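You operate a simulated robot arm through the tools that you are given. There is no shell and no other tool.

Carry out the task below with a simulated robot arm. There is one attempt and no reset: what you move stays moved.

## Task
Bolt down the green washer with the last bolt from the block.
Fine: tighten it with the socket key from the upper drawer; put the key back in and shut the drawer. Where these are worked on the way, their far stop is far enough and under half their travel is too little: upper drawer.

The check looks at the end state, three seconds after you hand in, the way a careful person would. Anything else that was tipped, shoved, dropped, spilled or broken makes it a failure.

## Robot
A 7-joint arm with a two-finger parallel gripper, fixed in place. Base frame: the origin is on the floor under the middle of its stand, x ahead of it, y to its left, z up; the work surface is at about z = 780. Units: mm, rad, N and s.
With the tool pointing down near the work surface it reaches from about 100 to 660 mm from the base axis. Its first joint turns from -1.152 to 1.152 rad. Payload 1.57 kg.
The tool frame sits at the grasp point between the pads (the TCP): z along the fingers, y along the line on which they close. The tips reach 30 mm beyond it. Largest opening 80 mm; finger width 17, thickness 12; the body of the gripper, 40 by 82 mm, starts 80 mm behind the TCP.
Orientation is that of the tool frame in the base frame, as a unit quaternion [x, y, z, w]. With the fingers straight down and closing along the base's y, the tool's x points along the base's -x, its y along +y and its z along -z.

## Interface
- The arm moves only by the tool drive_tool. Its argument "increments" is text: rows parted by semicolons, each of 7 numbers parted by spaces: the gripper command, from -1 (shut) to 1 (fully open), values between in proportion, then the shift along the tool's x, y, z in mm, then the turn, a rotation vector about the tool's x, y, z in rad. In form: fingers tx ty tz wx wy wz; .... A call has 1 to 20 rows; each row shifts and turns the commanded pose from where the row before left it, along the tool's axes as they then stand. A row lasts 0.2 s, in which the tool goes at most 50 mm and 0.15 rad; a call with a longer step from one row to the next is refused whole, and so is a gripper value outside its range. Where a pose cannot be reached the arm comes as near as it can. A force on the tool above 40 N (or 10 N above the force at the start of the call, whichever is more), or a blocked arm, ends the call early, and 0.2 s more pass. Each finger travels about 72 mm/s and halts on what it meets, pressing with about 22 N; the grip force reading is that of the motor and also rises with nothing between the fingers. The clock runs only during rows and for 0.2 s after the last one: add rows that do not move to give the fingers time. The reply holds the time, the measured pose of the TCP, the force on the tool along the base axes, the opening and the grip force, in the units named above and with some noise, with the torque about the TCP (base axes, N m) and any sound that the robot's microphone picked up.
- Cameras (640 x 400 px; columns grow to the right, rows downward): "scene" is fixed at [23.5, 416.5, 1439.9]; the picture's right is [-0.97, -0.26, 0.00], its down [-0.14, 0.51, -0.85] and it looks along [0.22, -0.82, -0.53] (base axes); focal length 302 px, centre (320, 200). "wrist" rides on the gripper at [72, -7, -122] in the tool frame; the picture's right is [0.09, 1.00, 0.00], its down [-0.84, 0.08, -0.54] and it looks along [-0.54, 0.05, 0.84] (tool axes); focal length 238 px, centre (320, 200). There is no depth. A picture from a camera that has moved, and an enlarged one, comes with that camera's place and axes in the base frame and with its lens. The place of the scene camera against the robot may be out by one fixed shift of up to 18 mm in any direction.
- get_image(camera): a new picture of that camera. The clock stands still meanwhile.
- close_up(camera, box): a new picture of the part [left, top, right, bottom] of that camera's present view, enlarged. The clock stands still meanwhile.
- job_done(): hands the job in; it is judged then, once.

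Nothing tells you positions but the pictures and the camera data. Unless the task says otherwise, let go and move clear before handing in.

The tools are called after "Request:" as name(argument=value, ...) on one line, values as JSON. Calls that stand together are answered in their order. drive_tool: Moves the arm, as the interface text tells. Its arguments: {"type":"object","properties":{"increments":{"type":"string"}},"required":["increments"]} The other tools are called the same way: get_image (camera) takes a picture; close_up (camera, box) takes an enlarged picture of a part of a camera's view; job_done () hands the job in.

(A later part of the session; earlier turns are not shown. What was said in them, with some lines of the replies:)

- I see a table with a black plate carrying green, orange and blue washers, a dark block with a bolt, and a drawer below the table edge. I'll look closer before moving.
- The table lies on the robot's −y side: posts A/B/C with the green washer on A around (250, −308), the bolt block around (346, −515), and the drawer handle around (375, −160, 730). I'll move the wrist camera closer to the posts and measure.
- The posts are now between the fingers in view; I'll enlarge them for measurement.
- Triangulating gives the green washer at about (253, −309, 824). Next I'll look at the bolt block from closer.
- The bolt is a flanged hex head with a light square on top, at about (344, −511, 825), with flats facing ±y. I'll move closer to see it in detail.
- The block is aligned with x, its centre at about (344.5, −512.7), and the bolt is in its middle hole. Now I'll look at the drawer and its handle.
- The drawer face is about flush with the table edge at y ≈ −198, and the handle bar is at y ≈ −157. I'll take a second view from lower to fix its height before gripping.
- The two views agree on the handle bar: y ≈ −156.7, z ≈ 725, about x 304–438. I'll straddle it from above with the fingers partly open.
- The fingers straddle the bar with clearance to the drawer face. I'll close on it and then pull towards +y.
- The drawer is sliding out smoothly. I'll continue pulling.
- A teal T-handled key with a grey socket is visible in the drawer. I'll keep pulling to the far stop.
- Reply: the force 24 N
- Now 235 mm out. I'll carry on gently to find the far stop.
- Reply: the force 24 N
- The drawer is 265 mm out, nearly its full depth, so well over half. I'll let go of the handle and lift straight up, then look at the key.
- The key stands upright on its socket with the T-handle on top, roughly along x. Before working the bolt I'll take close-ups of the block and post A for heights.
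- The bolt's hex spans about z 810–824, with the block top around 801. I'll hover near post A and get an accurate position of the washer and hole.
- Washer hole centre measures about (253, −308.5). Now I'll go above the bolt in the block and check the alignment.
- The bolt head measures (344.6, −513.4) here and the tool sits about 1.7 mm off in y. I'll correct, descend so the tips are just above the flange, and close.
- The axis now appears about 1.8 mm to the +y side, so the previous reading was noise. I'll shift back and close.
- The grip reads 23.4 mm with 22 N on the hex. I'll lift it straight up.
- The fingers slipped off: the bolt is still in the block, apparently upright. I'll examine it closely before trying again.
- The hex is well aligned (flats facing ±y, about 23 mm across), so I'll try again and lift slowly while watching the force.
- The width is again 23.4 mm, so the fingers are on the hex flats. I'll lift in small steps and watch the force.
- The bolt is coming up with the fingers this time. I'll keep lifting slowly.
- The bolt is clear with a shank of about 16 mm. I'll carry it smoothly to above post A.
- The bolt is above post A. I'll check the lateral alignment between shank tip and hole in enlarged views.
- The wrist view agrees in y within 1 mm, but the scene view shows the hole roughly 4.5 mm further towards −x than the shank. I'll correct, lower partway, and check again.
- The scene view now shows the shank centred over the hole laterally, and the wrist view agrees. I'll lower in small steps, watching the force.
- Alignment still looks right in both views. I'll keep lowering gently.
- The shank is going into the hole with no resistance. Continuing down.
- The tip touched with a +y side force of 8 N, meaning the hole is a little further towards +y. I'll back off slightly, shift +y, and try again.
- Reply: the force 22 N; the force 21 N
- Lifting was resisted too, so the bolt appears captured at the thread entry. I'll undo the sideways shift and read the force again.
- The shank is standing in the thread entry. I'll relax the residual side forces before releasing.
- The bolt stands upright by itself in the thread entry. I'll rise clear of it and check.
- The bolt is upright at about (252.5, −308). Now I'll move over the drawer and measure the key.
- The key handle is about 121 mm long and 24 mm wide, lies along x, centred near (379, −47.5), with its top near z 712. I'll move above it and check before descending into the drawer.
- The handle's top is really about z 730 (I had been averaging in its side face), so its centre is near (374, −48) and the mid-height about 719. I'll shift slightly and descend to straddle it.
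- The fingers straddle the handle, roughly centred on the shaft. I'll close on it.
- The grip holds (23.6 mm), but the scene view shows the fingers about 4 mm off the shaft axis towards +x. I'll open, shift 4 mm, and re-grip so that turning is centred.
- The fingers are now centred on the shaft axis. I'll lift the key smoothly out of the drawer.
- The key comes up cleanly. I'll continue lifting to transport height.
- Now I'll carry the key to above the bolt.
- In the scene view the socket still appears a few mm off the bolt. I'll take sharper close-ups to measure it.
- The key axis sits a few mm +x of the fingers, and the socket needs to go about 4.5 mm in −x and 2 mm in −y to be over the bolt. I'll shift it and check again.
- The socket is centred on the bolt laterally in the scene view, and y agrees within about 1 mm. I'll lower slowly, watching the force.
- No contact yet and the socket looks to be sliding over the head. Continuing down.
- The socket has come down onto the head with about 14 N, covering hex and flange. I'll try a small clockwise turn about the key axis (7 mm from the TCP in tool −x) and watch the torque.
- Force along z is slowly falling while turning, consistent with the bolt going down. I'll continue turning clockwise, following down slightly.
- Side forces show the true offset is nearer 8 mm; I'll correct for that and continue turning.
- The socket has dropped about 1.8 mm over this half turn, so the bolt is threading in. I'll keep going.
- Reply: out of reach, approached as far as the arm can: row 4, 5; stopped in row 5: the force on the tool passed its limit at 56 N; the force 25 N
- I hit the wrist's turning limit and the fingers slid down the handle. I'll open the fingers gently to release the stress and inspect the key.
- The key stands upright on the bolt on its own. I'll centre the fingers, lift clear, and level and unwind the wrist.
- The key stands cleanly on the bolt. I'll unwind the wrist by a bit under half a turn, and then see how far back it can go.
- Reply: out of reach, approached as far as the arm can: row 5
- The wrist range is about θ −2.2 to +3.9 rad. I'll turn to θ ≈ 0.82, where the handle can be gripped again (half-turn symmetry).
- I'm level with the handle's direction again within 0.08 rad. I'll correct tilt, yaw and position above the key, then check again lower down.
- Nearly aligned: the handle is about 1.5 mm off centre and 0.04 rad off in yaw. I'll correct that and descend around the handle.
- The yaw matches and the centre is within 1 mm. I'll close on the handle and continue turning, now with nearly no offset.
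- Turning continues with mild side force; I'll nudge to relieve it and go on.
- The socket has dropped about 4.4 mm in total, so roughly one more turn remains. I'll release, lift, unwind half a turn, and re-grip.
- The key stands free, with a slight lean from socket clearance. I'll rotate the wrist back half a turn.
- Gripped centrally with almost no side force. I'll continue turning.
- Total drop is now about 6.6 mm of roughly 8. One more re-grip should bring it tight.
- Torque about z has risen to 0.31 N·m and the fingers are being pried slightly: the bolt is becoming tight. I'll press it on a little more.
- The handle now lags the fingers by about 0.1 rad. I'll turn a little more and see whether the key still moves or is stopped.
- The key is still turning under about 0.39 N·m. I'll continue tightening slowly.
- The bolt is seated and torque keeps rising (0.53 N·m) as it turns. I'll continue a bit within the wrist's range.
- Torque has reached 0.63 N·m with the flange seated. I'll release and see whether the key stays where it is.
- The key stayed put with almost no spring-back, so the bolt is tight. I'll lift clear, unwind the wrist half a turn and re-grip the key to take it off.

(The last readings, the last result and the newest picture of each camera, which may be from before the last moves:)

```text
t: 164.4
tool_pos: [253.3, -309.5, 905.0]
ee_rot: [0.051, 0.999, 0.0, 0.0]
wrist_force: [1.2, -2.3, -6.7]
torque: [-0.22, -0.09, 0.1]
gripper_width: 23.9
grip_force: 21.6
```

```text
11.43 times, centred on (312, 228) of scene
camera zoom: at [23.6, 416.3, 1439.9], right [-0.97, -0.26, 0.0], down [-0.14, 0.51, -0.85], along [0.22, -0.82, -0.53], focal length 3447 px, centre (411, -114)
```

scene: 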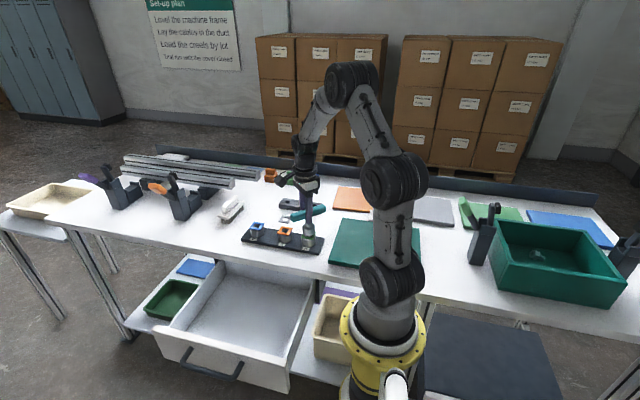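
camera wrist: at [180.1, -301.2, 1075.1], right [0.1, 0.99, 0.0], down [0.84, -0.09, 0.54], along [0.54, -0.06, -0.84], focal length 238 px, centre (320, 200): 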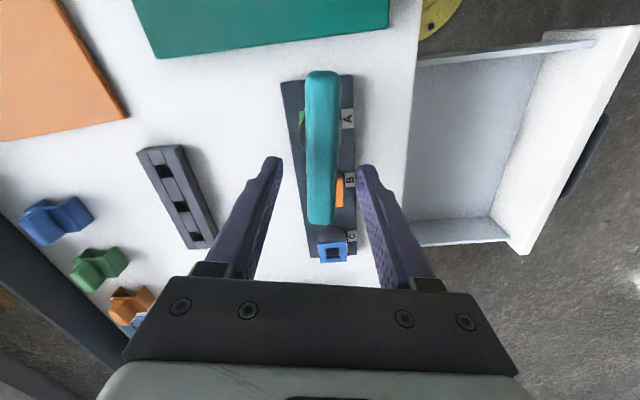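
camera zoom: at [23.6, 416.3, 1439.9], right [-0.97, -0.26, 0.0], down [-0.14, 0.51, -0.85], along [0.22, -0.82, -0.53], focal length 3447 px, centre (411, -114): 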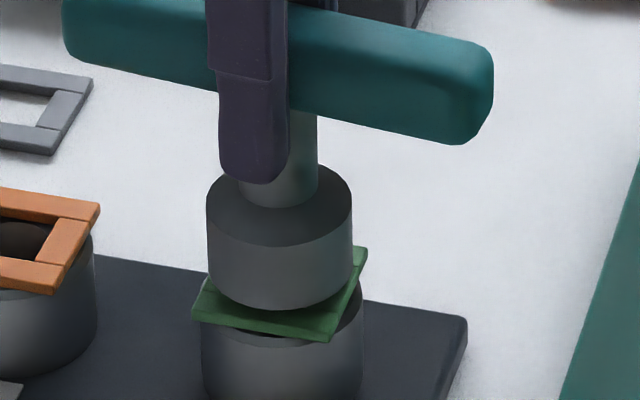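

The key is freeing with only a small pull. I'll lift it straight off the bolt.

Request:
drive_tool(increments="-1 0 0 -1.5 0 0 0;-1 0 0 -2 0 0 0;-1 0 0 -2 0 0 0;-1 0 0 -2.5 0 0 0;-1 0 0 -2.5 0 0 0;-1 0 0 -3 0 0 0;-1 0 0 -3 0 0 0;-1 0 0 -3 0 0 0;-1 0 0 -3 0 0 0;-1 0 0 0 0 0 0")

Request:
close_up(camera="scene", box=[288, 200, 340, 245])

```text
t: 166.7
tool_pos: [254.0, -309.9, 927.7]
ee_rot: [0.051, 0.999, 0.0, -0.001]
wrist_force: [1.2, -0.4, -2.7]
torque: [-0.01, 0.01, 0.03]
gripper_width: 23.9
grip_force: 22.5
```

```text
8.89 times, centred on (314, 222) of scene
camera zoom: at [23.5, 416.4, 1439.9], right [-0.97, -0.26, 0.0], down [-0.14, 0.51, -0.85], along [0.22, -0.82, -0.53], focal length 2681 px, centre (373, 0)
```

zoom: 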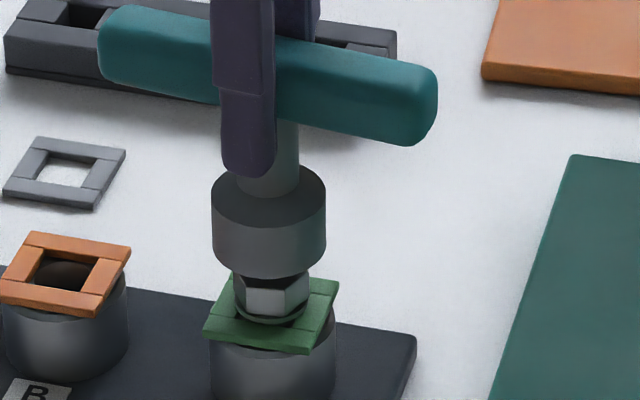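

The key is off and the bolt head sits down on the green washer. I'll rise more and look closely.

Request:
drive_tool(increments="-1 0 0 -3 0 0 0;-1 0 0 -5 0 0 0;-1 0 0 -7 0 0 0;-1 0 0 -7 0 0 0;-1 0 0 -5 0 0 0;-1 0 0 -3 0 0 0;-1 0 0 0 0 0 0")

Request:
close_up(camera="scene", box=[302, 226, 326, 244])

Request:
close_up(camera="wrist", box=[240, 40, 400, 290])

```text
t: 168.2
tool_pos: [255.3, -309.6, 958.5]
ee_rot: [0.051, 0.999, 0.0, 0.0]
wrist_force: [0.0, 0.8, -2.3]
torque: [0.0, -0.05, -0.02]
gripper_width: 23.8
grip_force: 22.0
```

```text
16.00 times, centred on (314, 235) of scene
camera zoom: at [23.5, 416.4, 1439.9], right [-0.97, -0.26, 0.0], down [-0.14, 0.51, -0.85], along [0.22, -0.82, -0.53], focal length 4825 px, centre (416, -360)
```

zoom: 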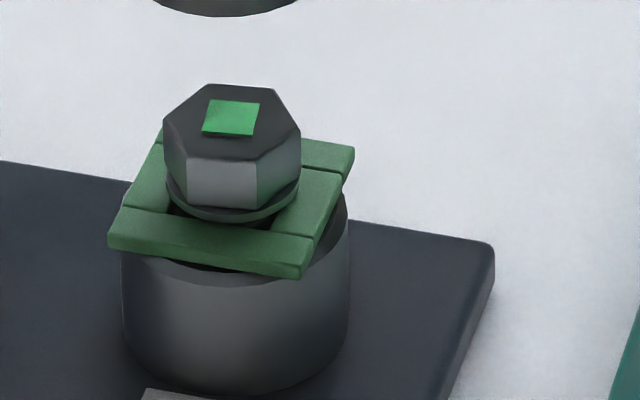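

```text
1.60 times, centred on (320, 165) of wrist
camera zoom: at [180.0, -307.7, 1079.4], right [0.01, 1.0, 0.0], down [0.84, -0.01, 0.54], along [0.54, -0.01, -0.84], focal length 381 px, centre (320, 256)
```

zoom: 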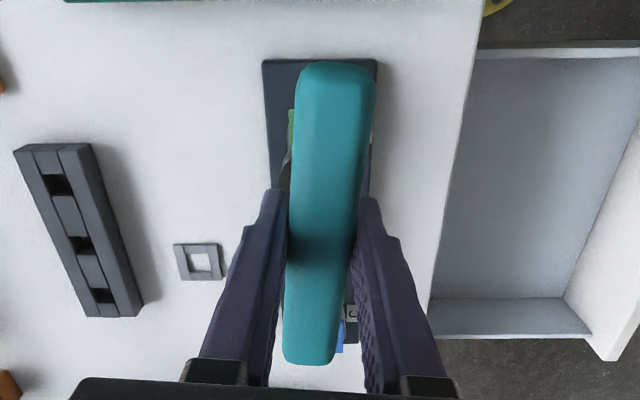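

The indicator on the bolt head has turned green: it is tight. Now I'll carry the key back to above its place in the drawer.

Request:
drive_tool(increments="-1 0 0 0 0 0 -0.1;-1 -1.67 3.63 0 0 0 0;-1 -3.34 7.26 0 0 0 0;-1 -5.02 10.9 0 0 0 0;-1 -7.73 16.8 0 0 0 0;-1 -7.73 16.8 0 0 0 0;-1 -7.73 16.8 0 0 0 0;-1 -7.73 16.8 0 0 0 0;-1 -7.73 16.8 0 0 0 0;-1 -7.73 16.8 0 0 0 0;-1 -7.73 16.8 0 0 0 0;-1 -7.73 16.8 0 0 0 0;-1 -7.73 16.8 0 0 0 0;-1 -7.73 16.8 0 0 0 0;-1 -7.73 16.8 0 0 0 0;-1 -7.73 16.8 0 0 0 0;-1 -7.73 16.8 0 0 0 0;-1 -5.02 10.9 0 0 0 0;-1 -3.34 7.26 0 0 0 0;-1 -1.67 3.63 0 0 0 0")

Request:
get_image(camera="wrist")

Request:
get_image(camera="scene")

```text
t: 172.4
tool_pos: [374.8, -47.8, 958.2]
ee_rot: [0.001, 1.0, 0.0, 0.0]
wrist_force: [0.5, 0.4, -1.9]
torque: [-0.01, 0.01, -0.02]
gripper_width: 23.8
grip_force: 21.6
```

```text
taken
camera wrist: at [301.1, -52.9, 1079.8], right [-0.09, 1.0, 0.0], down [0.84, 0.08, 0.54], along [0.54, 0.05, -0.84], focal length 238 px, centre (320, 200)
```

wrist: 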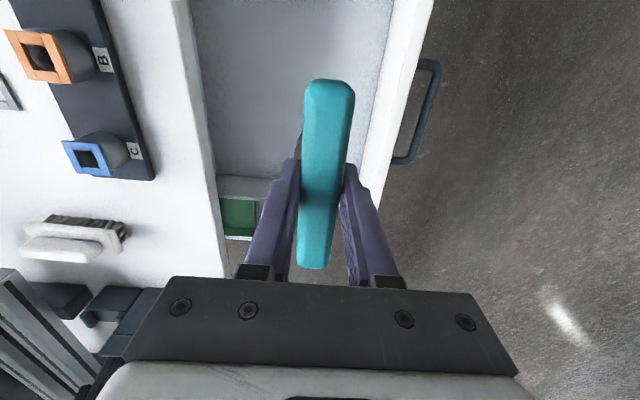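

```text
taken
```

scene: 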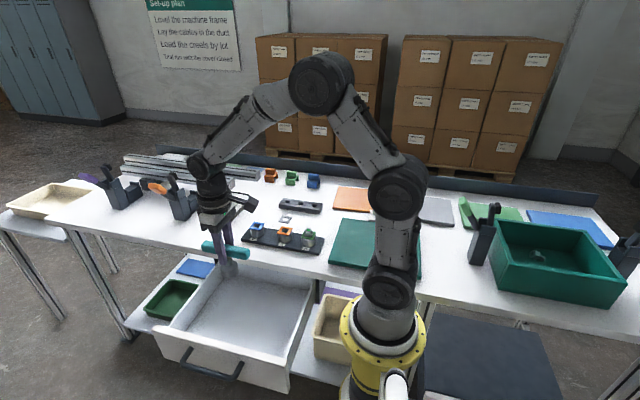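

The key is above the drawer. I'll lower it smoothly to just above the drawer floor.

Request:
drive_tool(increments="-1 0 0 4 0 0 0;-1 0 0 8 0 0 0;-1 0 0 12 0 0 0;-1 0 0 15 0 0 0;-1 0 0 15 0 0 0;-1 0 0 15 0 0 0;-1 0 0 15 0 0 0;-1 0 0 15 0 0 0;-1 0 0 15 0 0 0;-1 0 0 15 0 0 0;-1 0 0 15 0 0 0;-1 0 0 15 0 0 0;-1 0 0 15 0 0 0;-1 0 0 15 0 0 0;-1 0 0 15 0 0 0;-1 0 0 12 0 0 0;-1 0 0 8 0 0 0;-1 0 0 4 0 0 0;-1 0 0 0 0 0 0")

Request:
close_up(camera="scene", box=[200, 270, 290, 340])

Request:
get_image(camera="wrist")

```text
t: 176.4
tool_pos: [374.7, -48.4, 729.8]
ee_rot: [0.001, 1.0, 0.0, 0.0]
wrist_force: [0.4, -1.1, -1.9]
torque: [-0.01, 0.03, 0.01]
gripper_width: 23.8
grip_force: 21.9
```

```text
5.71 times, centred on (245, 305) of scene
camera zoom: at [23.5, 416.5, 1439.9], right [-0.97, -0.26, 0.0], down [-0.14, 0.51, -0.85], along [0.22, -0.82, -0.53], focal length 1723 px, centre (749, -400)
```

zoom: 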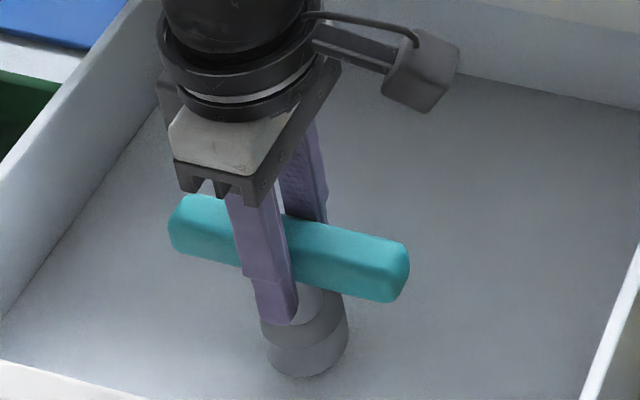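

```text
taken
camera wrist: at [300.9, -53.2, 851.6], right [-0.09, 1.0, 0.0], down [0.84, 0.08, 0.54], along [0.54, 0.05, -0.84], focal length 238 px, centre (320, 200)
```

wrist: 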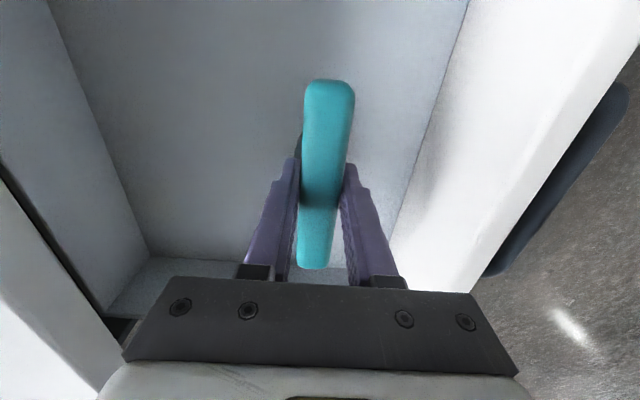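

Nearly at the floor. I'll lower in small steps until light contact.

Request:
drive_tool(increments="-1 0 0 2 0 0 0;-1 0 0 2 0 0 0;-1 0 0 2 0 0 0;-1 0 0 1.5 0 0 0;-1 0 0 0 0 0 0")

Request:
drive_tool(increments="-1 0 0 1 0 0 0;-1 0 0 1 0 0 0;-1 0 0 0 0 0 0")

Request:
drive_tool(increments="-1 0 0 1 0 0 0;-1 0 0 1 0 0 0;-1 0 0 0 0 0 0")

```text
t: 177.7
tool_pos: [375.6, -48.1, 723.0]
ee_rot: [0.0, 1.0, 0.0, 0.0]
wrist_force: [-1.1, -0.2, -2.2]
torque: [-0.01, 0.0, 0.0]
gripper_width: 23.7
grip_force: 22.3
```

```text
t: 178.4
tool_pos: [374.3, -47.4, 721.1]
ee_rot: [0.001, 1.0, 0.0, 0.0]
wrist_force: [0.5, -0.6, -2.0]
torque: [0.01, 0.01, -0.01]
gripper_width: 23.7
grip_force: 22.0
```

```text
t: 179.2
tool_pos: [375.0, -46.4, 718.1]
ee_rot: [-0.001, 1.0, 0.0, 0.0]
wrist_force: [-0.4, 0.4, -2.5]
torque: [0.0, -0.01, 0.03]
gripper_width: 23.9
grip_force: 21.8
```

Request:
drive_tool(increments="-1 0 0 1 0 0 0;-1 0 0 1 0 0 0;-1 0 0 0 0 0 0")

Request:
close_up(camera="scene", box=[220, 300, 284, 340])

```text
t: 180.1
tool_pos: [374.3, -47.9, 715.6]
ee_rot: [0.001, 1.0, 0.0, 0.001]
wrist_force: [0.9, -0.5, -1.5]
torque: [0.0, -0.01, -0.01]
gripper_width: 23.5
grip_force: 21.9
```

```text
10.00 times, centred on (252, 320) of scene
camera zoom: at [23.5, 416.5, 1439.9], right [-0.97, -0.26, 0.0], down [-0.14, 0.51, -0.85], along [0.22, -0.82, -0.53], focal length 3016 px, centre (1000, -1000)
```

zoom: 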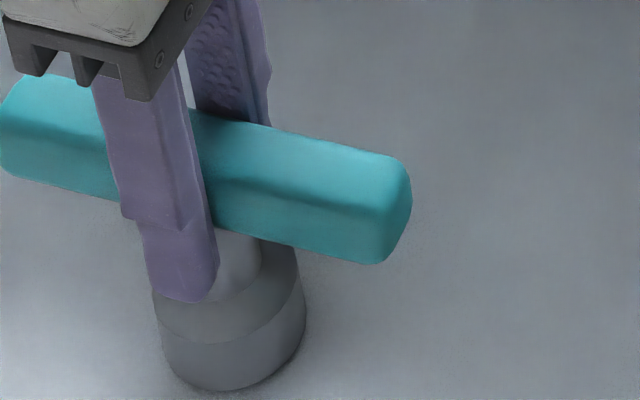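

Request:
drive_tool(increments="-1 0 0 0.7 0 0 0;-1 0 0 0 0 0 0")

Request:
drive_tool(increments="-1 0 0 0.7 0 0 0;-1 0 0 0 0 0 0")

Request:
drive_tool(increments="-1 0 0 0.7 0 0 0;-1 0 0 0 0 0 0")

```text
t: 180.7
tool_pos: [375.3, -47.1, 715.9]
ee_rot: [-0.001, 1.0, 0.0, 0.001]
wrist_force: [0.0, -0.1, -1.6]
torque: [0.03, 0.0, -0.03]
gripper_width: 23.8
grip_force: 22.0
```

```text
t: 181.2
tool_pos: [375.0, -48.0, 715.4]
ee_rot: [0.0, 1.0, 0.001, -0.001]
wrist_force: [0.8, 1.0, -2.6]
torque: [-0.01, 0.0, 0.04]
gripper_width: 23.9
grip_force: 22.1
```

```text
t: 181.8
tool_pos: [374.0, -47.3, 713.9]
ee_rot: [0.001, 1.0, 0.0, 0.0]
wrist_force: [-0.6, 0.8, -0.1]
torque: [0.04, 0.06, -0.04]
gripper_width: 23.8
grip_force: 22.2
```

Request:
drive_tool(increments="-1 0 0 0.5 0 0 0;-1 0 0 0 0 0 0")

```text
t: 182.4
tool_pos: [374.8, -46.9, 714.7]
ee_rot: [0.001, 1.0, 0.0, 0.001]
wrist_force: [-3.0, -1.1, 7.2]
torque: [-0.02, 0.38, -0.04]
gripper_width: 23.8
grip_force: 21.4
```

The key is on the drawer floor (7 N contact). I'll back off slightly, release, and rise clear.

Request:
drive_tool(increments="-1 0 0 -0.4 0 0 0;-0.3 0 0 0 0 0 0;0 0 0 0 0 0 0;0.1 0 0 0 0 0 0;0.1 0 0 0 0 0 0")

Request:
close_up(camera="scene", box=[200, 280, 290, 350])

Request:
close_up(camera="wrist", box=[240, 40, 400, 290])

```text
t: 183.7
tool_pos: [374.3, -48.0, 714.4]
ee_rot: [0.001, 1.0, 0.0, 0.0]
wrist_force: [-0.2, 0.1, -0.7]
torque: [0.01, 0.02, -0.03]
gripper_width: 44.2
grip_force: 0.1
```

```text
5.71 times, centred on (245, 315) of scene
camera zoom: at [23.5, 416.5, 1439.9], right [-0.97, -0.26, 0.0], down [-0.14, 0.51, -0.85], along [0.22, -0.82, -0.53], focal length 1723 px, centre (749, -457)
```

zoom: 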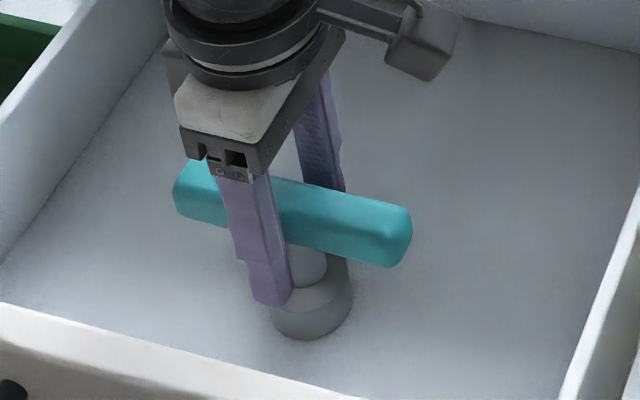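

```text
1.60 times, centred on (320, 165) of wrist
camera zoom: at [300.8, -52.8, 836.2], right [-0.09, 1.0, 0.0], down [0.84, 0.08, 0.54], along [0.54, 0.05, -0.84], focal length 381 px, centre (320, 256)
```

zoom: 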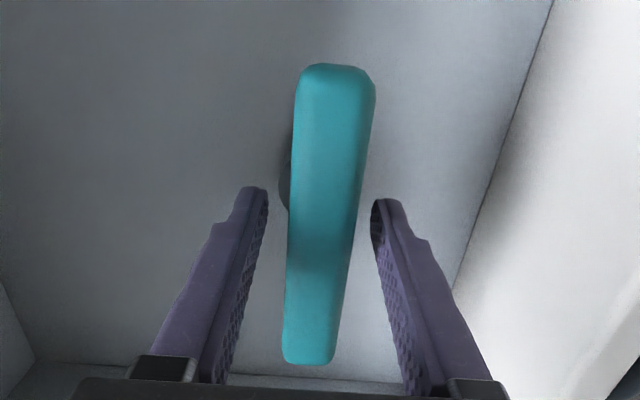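

The key stands upright in the drawer. I'll lift straight up and clear.

Request:
drive_tool(increments="0.25 0 0 0 0 0 0;0.25 0 0 -8 0 0 0;0.25 0 0 -15 0 0 0;0.25 0 0 -25 0 0 0;0.25 0 0 -35 0 0 0;0.25 0 0 -35 0 0 0;0.25 0 0 -35 0 0 0;0.25 0 0 -10 0 0 0;0.25 0 0 0 0 0 0")

Request:
close_up(camera="scene", box=[180, 260, 340, 370])

Request:
get_image(camera="wrist")

```text
t: 185.7
tool_pos: [373.9, -47.8, 876.3]
ee_rot: [0.0, 1.0, 0.0, 0.0]
wrist_force: [-0.9, 0.4, -0.4]
torque: [0.02, 0.04, -0.02]
gripper_width: 49.8
grip_force: 0.1
```

```text
3.64 times, centred on (260, 315) of scene
camera zoom: at [23.5, 416.5, 1439.9], right [-0.97, -0.26, 0.0], down [-0.14, 0.51, -0.85], along [0.22, -0.82, -0.53], focal length 1097 px, centre (538, -218)
```

zoom: 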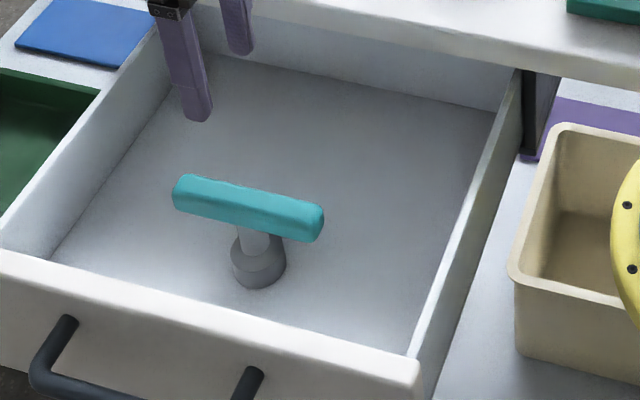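

```text
taken
camera wrist: at [300.9, -53.4, 998.6], right [-0.09, 1.0, 0.0], down [0.84, 0.08, 0.54], along [0.54, 0.05, -0.84], focal length 238 px, centre (320, 200)
```

wrist: 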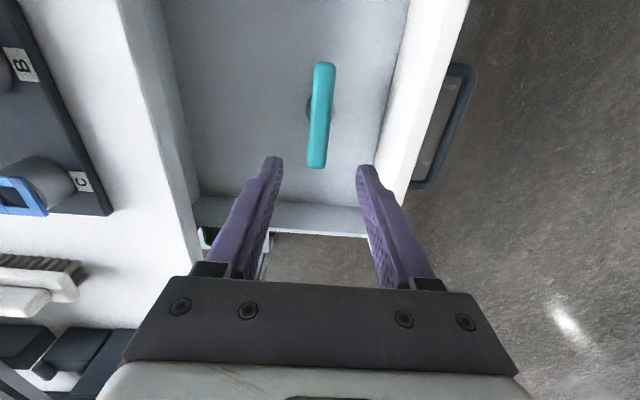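

The key is standing in the drawer. Next I'll go over the drawer handle.

Request:
drive_tool(increments="-0.1 1 31 0 0 0 0;-0.1 1 31 0 0 0 0;-0.1 1 31 0 0 0 0;-0.1 1 31 0 0 0 0;-0.1 1 31.3 0 0 0 0;-0.1 0 0 0 0 0 0;-0.1 0 0 0 0 0 0")

Request:
get_image(camera="wrist")

```text
t: 187.2
tool_pos: [369.4, 108.9, 876.1]
ee_rot: [0.001, 1.0, 0.0, 0.0]
wrist_force: [0.2, 1.1, -0.5]
torque: [-0.01, 0.02, 0.0]
gripper_width: 35.8
grip_force: 0.0
```

```text
taken
camera wrist: at [296.1, 103.2, 998.1], right [-0.09, 1.0, 0.0], down [0.84, 0.08, 0.54], along [0.54, 0.05, -0.84], focal length 238 px, centre (320, 200)
```

wrist: 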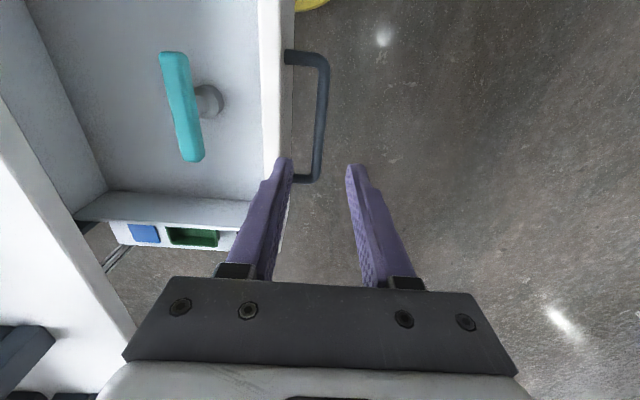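

The drawer hasn't moved. I'll descend around the handle bar and grip it.

Request:
drive_tool(increments="-0.1 0 0 40 0 0 0;-0.1 0 0 40 0 0 0;-0.1 0 0 30 0 0 0;-0.1 0 0 20 0 0 0;-0.1 0 0 10 0 0 0;-0.1 0 0 0 0 0 0")

Request:
get_image(camera="wrist")

```text
t: 188.7
tool_pos: [369.8, 107.3, 737.2]
ee_rot: [0.0, 1.0, 0.0, 0.0]
wrist_force: [-1.5, 0.7, -0.6]
torque: [-0.01, -0.03, 0.0]
gripper_width: 35.9
grip_force: 0.0
```

```text
taken
camera wrist: at [296.4, 102.0, 858.3], right [-0.09, 1.0, 0.0], down [0.84, 0.08, 0.54], along [0.54, 0.05, -0.84], focal length 238 px, centre (320, 200)
```

wrist: 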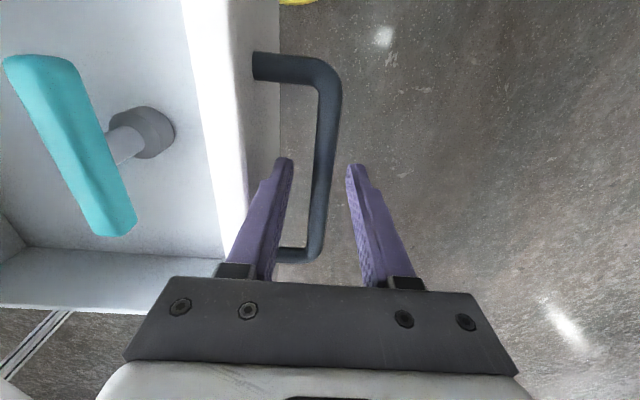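

Request:
drive_tool(increments="-1 0 0 0 0 0 0;-1 0 0 0 0 0 0;-1 0 0 0 0 0 0")

Request:
drive_tool(increments="-1 0 -2 0 0 0 0;-1 0 -4 0 0 0 0;-1 0 -6 0 0 0 0;-1 0 -8 0 0 0 0;-1 0 -8 0 0 0 0;-1 0 -8 0 0 0 0;-1 0 -8 0 0 0 0;-1 0 -8 0 0 0 0;-1 0 -6 0 0 0 0;-1 0 -3 0 0 0 0;-1 0 0 0 0 0 0")

Request:
get_image(camera="wrist")

```text
t: 189.4
tool_pos: [370.0, 107.2, 736.4]
ee_rot: [0.0, 1.0, -0.001, 0.0]
wrist_force: [0.6, 0.7, -4.7]
torque: [0.0, -0.23, -0.35]
gripper_width: 13.8
grip_force: 30.4
```

```text
t: 191.8
tool_pos: [369.4, 46.2, 736.6]
ee_rot: [0.001, 1.0, -0.001, -0.001]
wrist_force: [1.3, 0.5, -6.6]
torque: [0.03, -0.17, -0.29]
gripper_width: 13.7
grip_force: 29.9
```

```text
taken
camera wrist: at [296.2, 41.7, 859.0], right [-0.09, 1.0, 0.0], down [0.84, 0.08, 0.54], along [0.54, 0.05, -0.84], focal length 238 px, centre (320, 200)
```

wrist: 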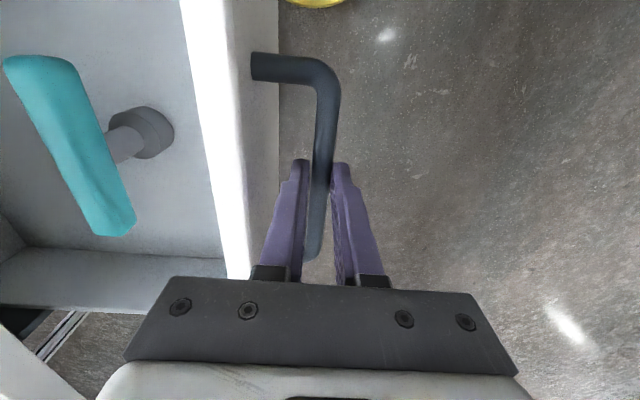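

The drawer slides in and the key stays steady. I'll keep pushing slowly.

Request:
drive_tool(increments="-1 0 -3 0 0 0 0;-1 0 -6 0 0 0 0;-1 0 -9 0 0 0 0;-1 0 -10 0 0 0 0;-1 0 -10 0 0 0 0;-1 0 -10 0 0 0 0;-1 0 -10 0 0 0 0;-1 0 -10 0 0 0 0;-1 0 -10 0 0 0 0;-1 0 -10 0 0 0 0;-1 0 -10 0 0 0 0;-1 0 -9 0 0 0 0;-1 0 -6 0 0 0 0;-1 0 -3 0 0 0 0;-1 0 0 0 0 0 0")

Request:
get_image(camera="wrist")

Request:
get_image(camera="scene")

```text
t: 195.1
tool_pos: [370.3, -70.3, 737.3]
ee_rot: [0.002, 1.0, 0.0, 0.0]
wrist_force: [2.8, 0.6, -2.2]
torque: [0.02, 0.31, -0.3]
gripper_width: 13.6
grip_force: 30.4
```

```text
taken
camera wrist: at [296.1, -74.8, 858.9], right [-0.09, 1.0, 0.0], down [0.84, 0.08, 0.54], along [0.54, 0.05, -0.84], focal length 238 px, centre (320, 200)
```

wrist: 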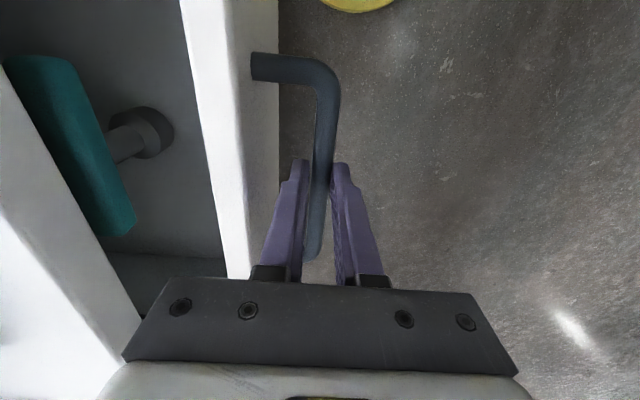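

```text
taken
```

scene: 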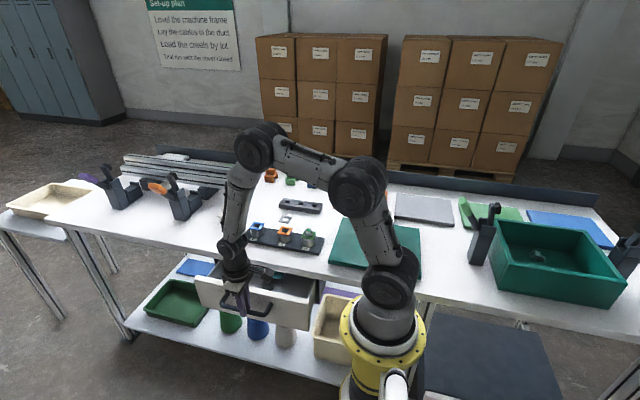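

Request:
drive_tool(increments="-1 0 -3 0 0 0 0;-1 0 -6 0 0 0 0;-1 0 -9 0 0 0 0;-1 0 -10 0 0 0 0;-1 0 -10 0 0 0 0;-1 0 -10 0 0 0 0;-1 0 -10 0 0 0 0;-1 0 -9 0 0 0 0;-1 0 -7 0 0 0 0;-1 0 -5 0 0 0 0;-1 0 -3 0 0 0 0;-1 0 0 0 0 0 0")

Request:
drive_tool(increments="-1 0 -1.5 0 0 0 0;-1 0 -1 0 0 0 0;-1 0 -1 0 0 0 0;-1 0 0 0 0 0 0")

Request:
get_image(camera="wrist")

Request:
close_up(camera="scene", box=[180, 220, 340, 330])

```text
t: 197.7
tool_pos: [368.8, -151.8, 737.9]
ee_rot: [0.0, 1.0, -0.001, 0.0]
wrist_force: [3.9, 0.0, -3.5]
torque: [-0.02, -0.31, -0.31]
gripper_width: 13.6
grip_force: 30.4
```

```text
t: 198.7
tool_pos: [370.1, -154.4, 738.0]
ee_rot: [0.001, 1.0, 0.0, 0.0]
wrist_force: [2.4, -1.8, 1.1]
torque: [-0.04, 0.45, -0.32]
gripper_width: 13.8
grip_force: 30.4
```

```text
taken
camera wrist: at [296.1, -160.3, 858.9], right [-0.09, 1.0, 0.0], down [0.84, 0.08, 0.54], along [0.54, 0.05, -0.84], focal length 238 px, centre (320, 200)
```

wrist: 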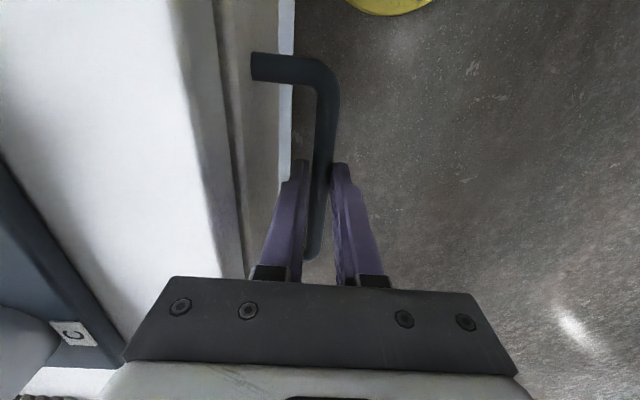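

```text
3.64 times, centred on (260, 275) of scene
camera zoom: at [23.5, 416.4, 1439.9], right [-0.97, -0.26, 0.0], down [-0.14, 0.51, -0.85], along [0.22, -0.82, -0.53], focal length 1097 px, centre (538, -73)
```

zoom: 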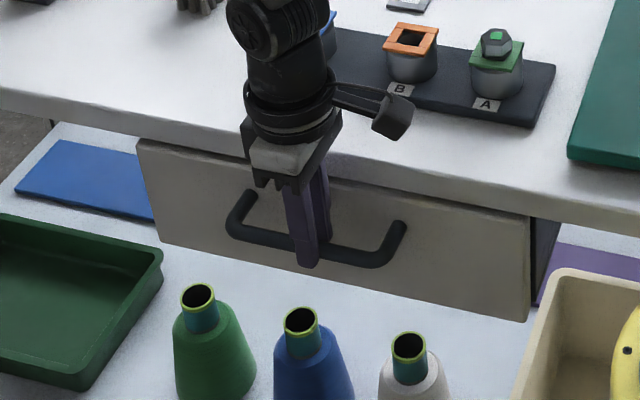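

Almost shut. I'll push in 1 mm steps until it meets its stop.

Request:
drive_tool(increments="-1 0 -1 0 0 0 0;-1 0 -1 0 0 0 0;-1 0 0 0 0 0 0")

Request:
drive_tool(increments="-1 0 -1 0 0 0 0;-1 0 -0.5 0 0 0 0;-1 0 0 0 0 0 0")

```text
t: 199.4
tool_pos: [368.9, -157.1, 737.6]
ee_rot: [0.0, 1.0, 0.0, 0.0]
wrist_force: [2.2, -2.5, 1.5]
torque: [-0.07, 0.46, -0.29]
gripper_width: 13.6
grip_force: 29.9
```

```text
t: 200.2
tool_pos: [370.9, -159.9, 737.1]
ee_rot: [0.001, 1.0, 0.0, 0.0]
wrist_force: [0.1, -4.3, 7.7]
torque: [-0.13, -0.1, -0.3]
gripper_width: 13.7
grip_force: 30.3
```

Request:
close_up(camera="scene", box=[200, 250, 340, 310])

Request:
get_image(camera="wrist")

```text
4.57 times, centred on (270, 280) of scene
camera zoom: at [23.4, 416.4, 1439.9], right [-0.97, -0.26, 0.0], down [-0.14, 0.51, -0.85], along [0.22, -0.82, -0.53], focal length 1379 px, centre (549, -166)
```

zoom: 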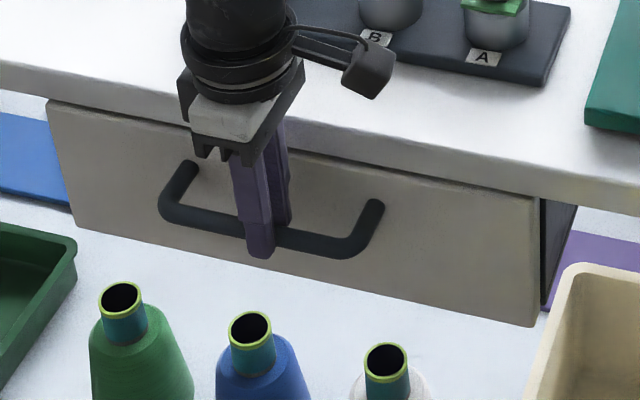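

```text
taken
camera wrist: at [296.0, -163.8, 858.9], right [-0.09, 1.0, 0.0], down [0.84, 0.08, 0.54], along [0.54, 0.05, -0.84], focal length 238 px, centre (320, 200)
```

wrist: 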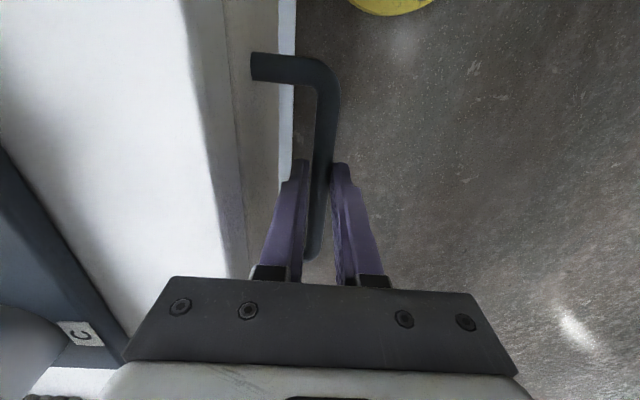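

Request:
drive_tool(increments="-1 0 -1 0 0 0 0;-1 0 -1 0 0 0 0;-1 0 0 0 0 0 0")

Request:
close_up(camera="scene", box=[200, 250, 340, 310])

```text
t: 201.1
tool_pos: [369.4, -159.6, 737.1]
ee_rot: [0.001, 1.0, 0.0, 0.0]
wrist_force: [-0.3, 0.8, 8.2]
torque: [-0.01, -0.42, -0.31]
gripper_width: 13.8
grip_force: 29.7
```

```text
4.57 times, centred on (270, 280) of scene
camera zoom: at [23.4, 416.5, 1439.9], right [-0.97, -0.26, 0.0], down [-0.14, 0.51, -0.85], along [0.22, -0.82, -0.53], focal length 1379 px, centre (549, -166)
```

zoom: 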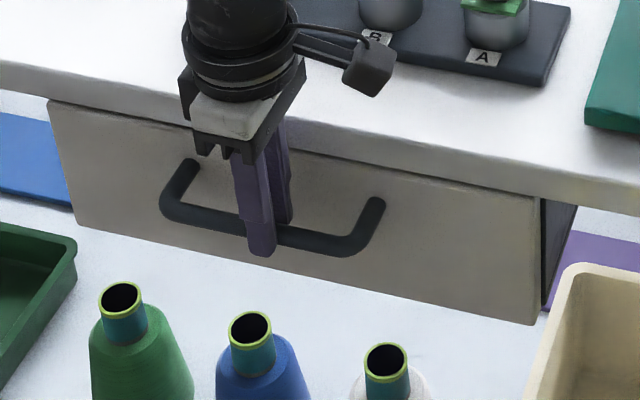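

Request:
drive_tool(increments="-1 0 -1 0 0 0 0;-1 0 0 0 0 0 0")

Request:
drive_tool(increments="-1 0 -1 0 0 0 0;-1 0 0 0 0 0 0")

```text
t: 201.7
tool_pos: [369.4, -160.7, 737.8]
ee_rot: [0.0, 1.0, -0.001, 0.0]
wrist_force: [2.5, 10.5, 10.7]
torque: [0.27, -0.26, -0.34]
gripper_width: 13.6
grip_force: 29.9
```

```text
t: 202.2
tool_pos: [369.7, -162.4, 737.3]
ee_rot: [0.0, 1.0, 0.0, 0.0]
wrist_force: [6.4, 29.8, 17.9]
torque: [0.76, -0.35, -0.33]
gripper_width: 14.0
grip_force: 30.2
```

The drawer is firmly against its closed stop. I'll relax, release the handle without pulling, and lift clear.

Request:
drive_tool(increments="-1 0 1.2 0 0 0 0;-0.3 0 0 0 0 0 0;-0.3 0 0 0 0 0 0;-0.25 0 2.5 0 0 0 0;-0.25 0 0 0 0 0 0")

Request:
get_image(camera="wrist")

```text
t: 203.4
tool_pos: [369.1, -158.6, 737.1]
ee_rot: [0.001, 1.0, 0.001, 0.0]
wrist_force: [0.3, 0.1, -0.1]
torque: [0.0, 0.01, 0.01]
gripper_width: 29.9
grip_force: 0.0
```

```text
taken
camera wrist: at [295.5, -163.9, 858.6], right [-0.09, 1.0, 0.0], down [0.84, 0.08, 0.54], along [0.54, 0.05, -0.84], focal length 238 px, centre (320, 200)
```

wrist: 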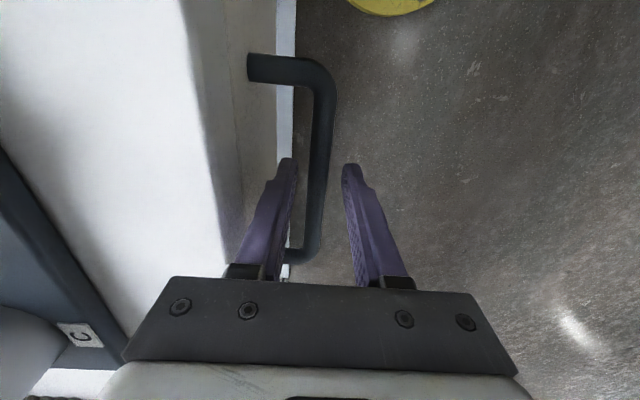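

Both fingers are free of the bar. I'll lift straight up and move clear, then check everything.

Request:
drive_tool(increments="-0.25 0 0 -10 0 0 0;-0.25 0 0 -25 0 0 0;-0.25 0 0 -35 0 0 0;-0.25 0 0 -40 0 0 0;-0.25 0 0 -40 0 0 0;-0.25 0 20 -30 0 0 0;-0.25 0 30 -20 0 0 0;-0.25 0 30 0 0 0 0;0 0 0 0 0 0 0")

Request:
get_image(camera="scene")

Request:
close_up(camera="scene", box=[180, 220, 340, 330])

Request:
close_up(camera="scene", box=[230, 160, 350, 260])

```text
t: 205.4
tool_pos: [370.3, -77.5, 937.2]
ee_rot: [0.001, 1.0, -0.001, 0.0]
wrist_force: [0.5, 0.5, -0.4]
torque: [0.0, 0.02, -0.02]
gripper_width: 40.0
grip_force: 0.1
```

```text
taken
```

scene: 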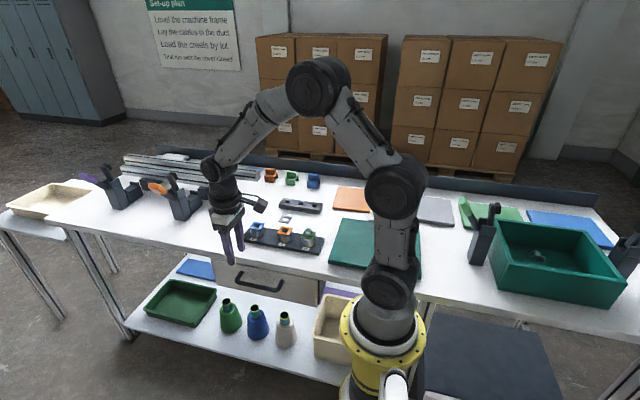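

```text
3.64 times, centred on (260, 275) of scene
camera zoom: at [23.5, 416.5, 1439.9], right [-0.97, -0.26, 0.0], down [-0.14, 0.51, -0.85], along [0.22, -0.82, -0.53], focal length 1097 px, centre (538, -73)
```

zoom: 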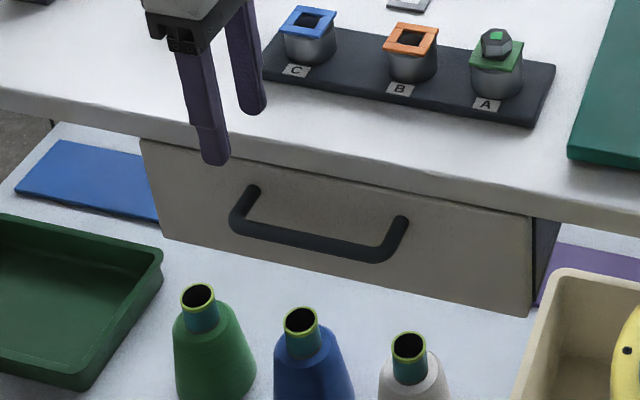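

```text
4.00 times, centred on (290, 210) of scene
camera zoom: at [23.5, 416.5, 1439.9], right [-0.97, -0.26, 0.0], down [-0.14, 0.51, -0.85], along [0.22, -0.82, -0.53], focal length 1206 px, centre (440, 160)
```

zoom: 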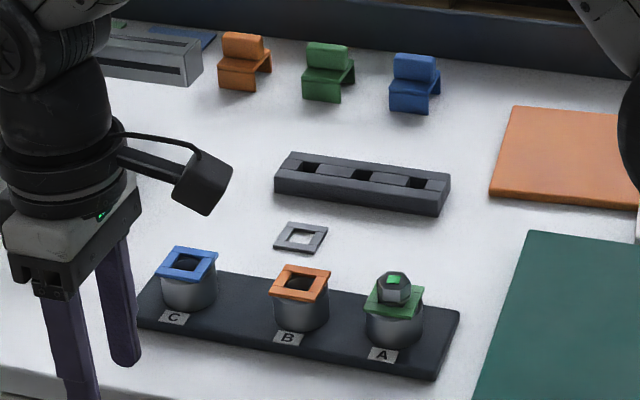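

The bolt is down on the green washer with its indicator green. The key is in the drawer, which is shut against its stop, and nothing else on the table has moved. The arm is clear, so I'm handing in.

Request:
job_done()

```text
The job is handed in.
```

The green washer on post A is bolted down, the key is back in the upper drawer, and the drawer is shut.

- **Bolt:** I took the last bolt from the block, set it through the washer and tightened it with the socket key. Torque reached about 0.63 N·m, and the square on the bolt head turned green.
- **Drawer and key:** I pulled the drawer out 265 mm, nearly its full depth. I stood the key upright inside, close to its original spot, and pushed the drawer in until it met its stop.
- **Things that went wrong on the way:**
  - The fingers slipped off the bolt on the first lift.
  - The wrist hit its turning limit once, with a 56 N force on the tool. The fingers slid down the handle, and the key and bolt stayed upright.

In the last pictures nothing else on the table or shelf looked tipped or moved. The arm had let go and was clear when I handed in.
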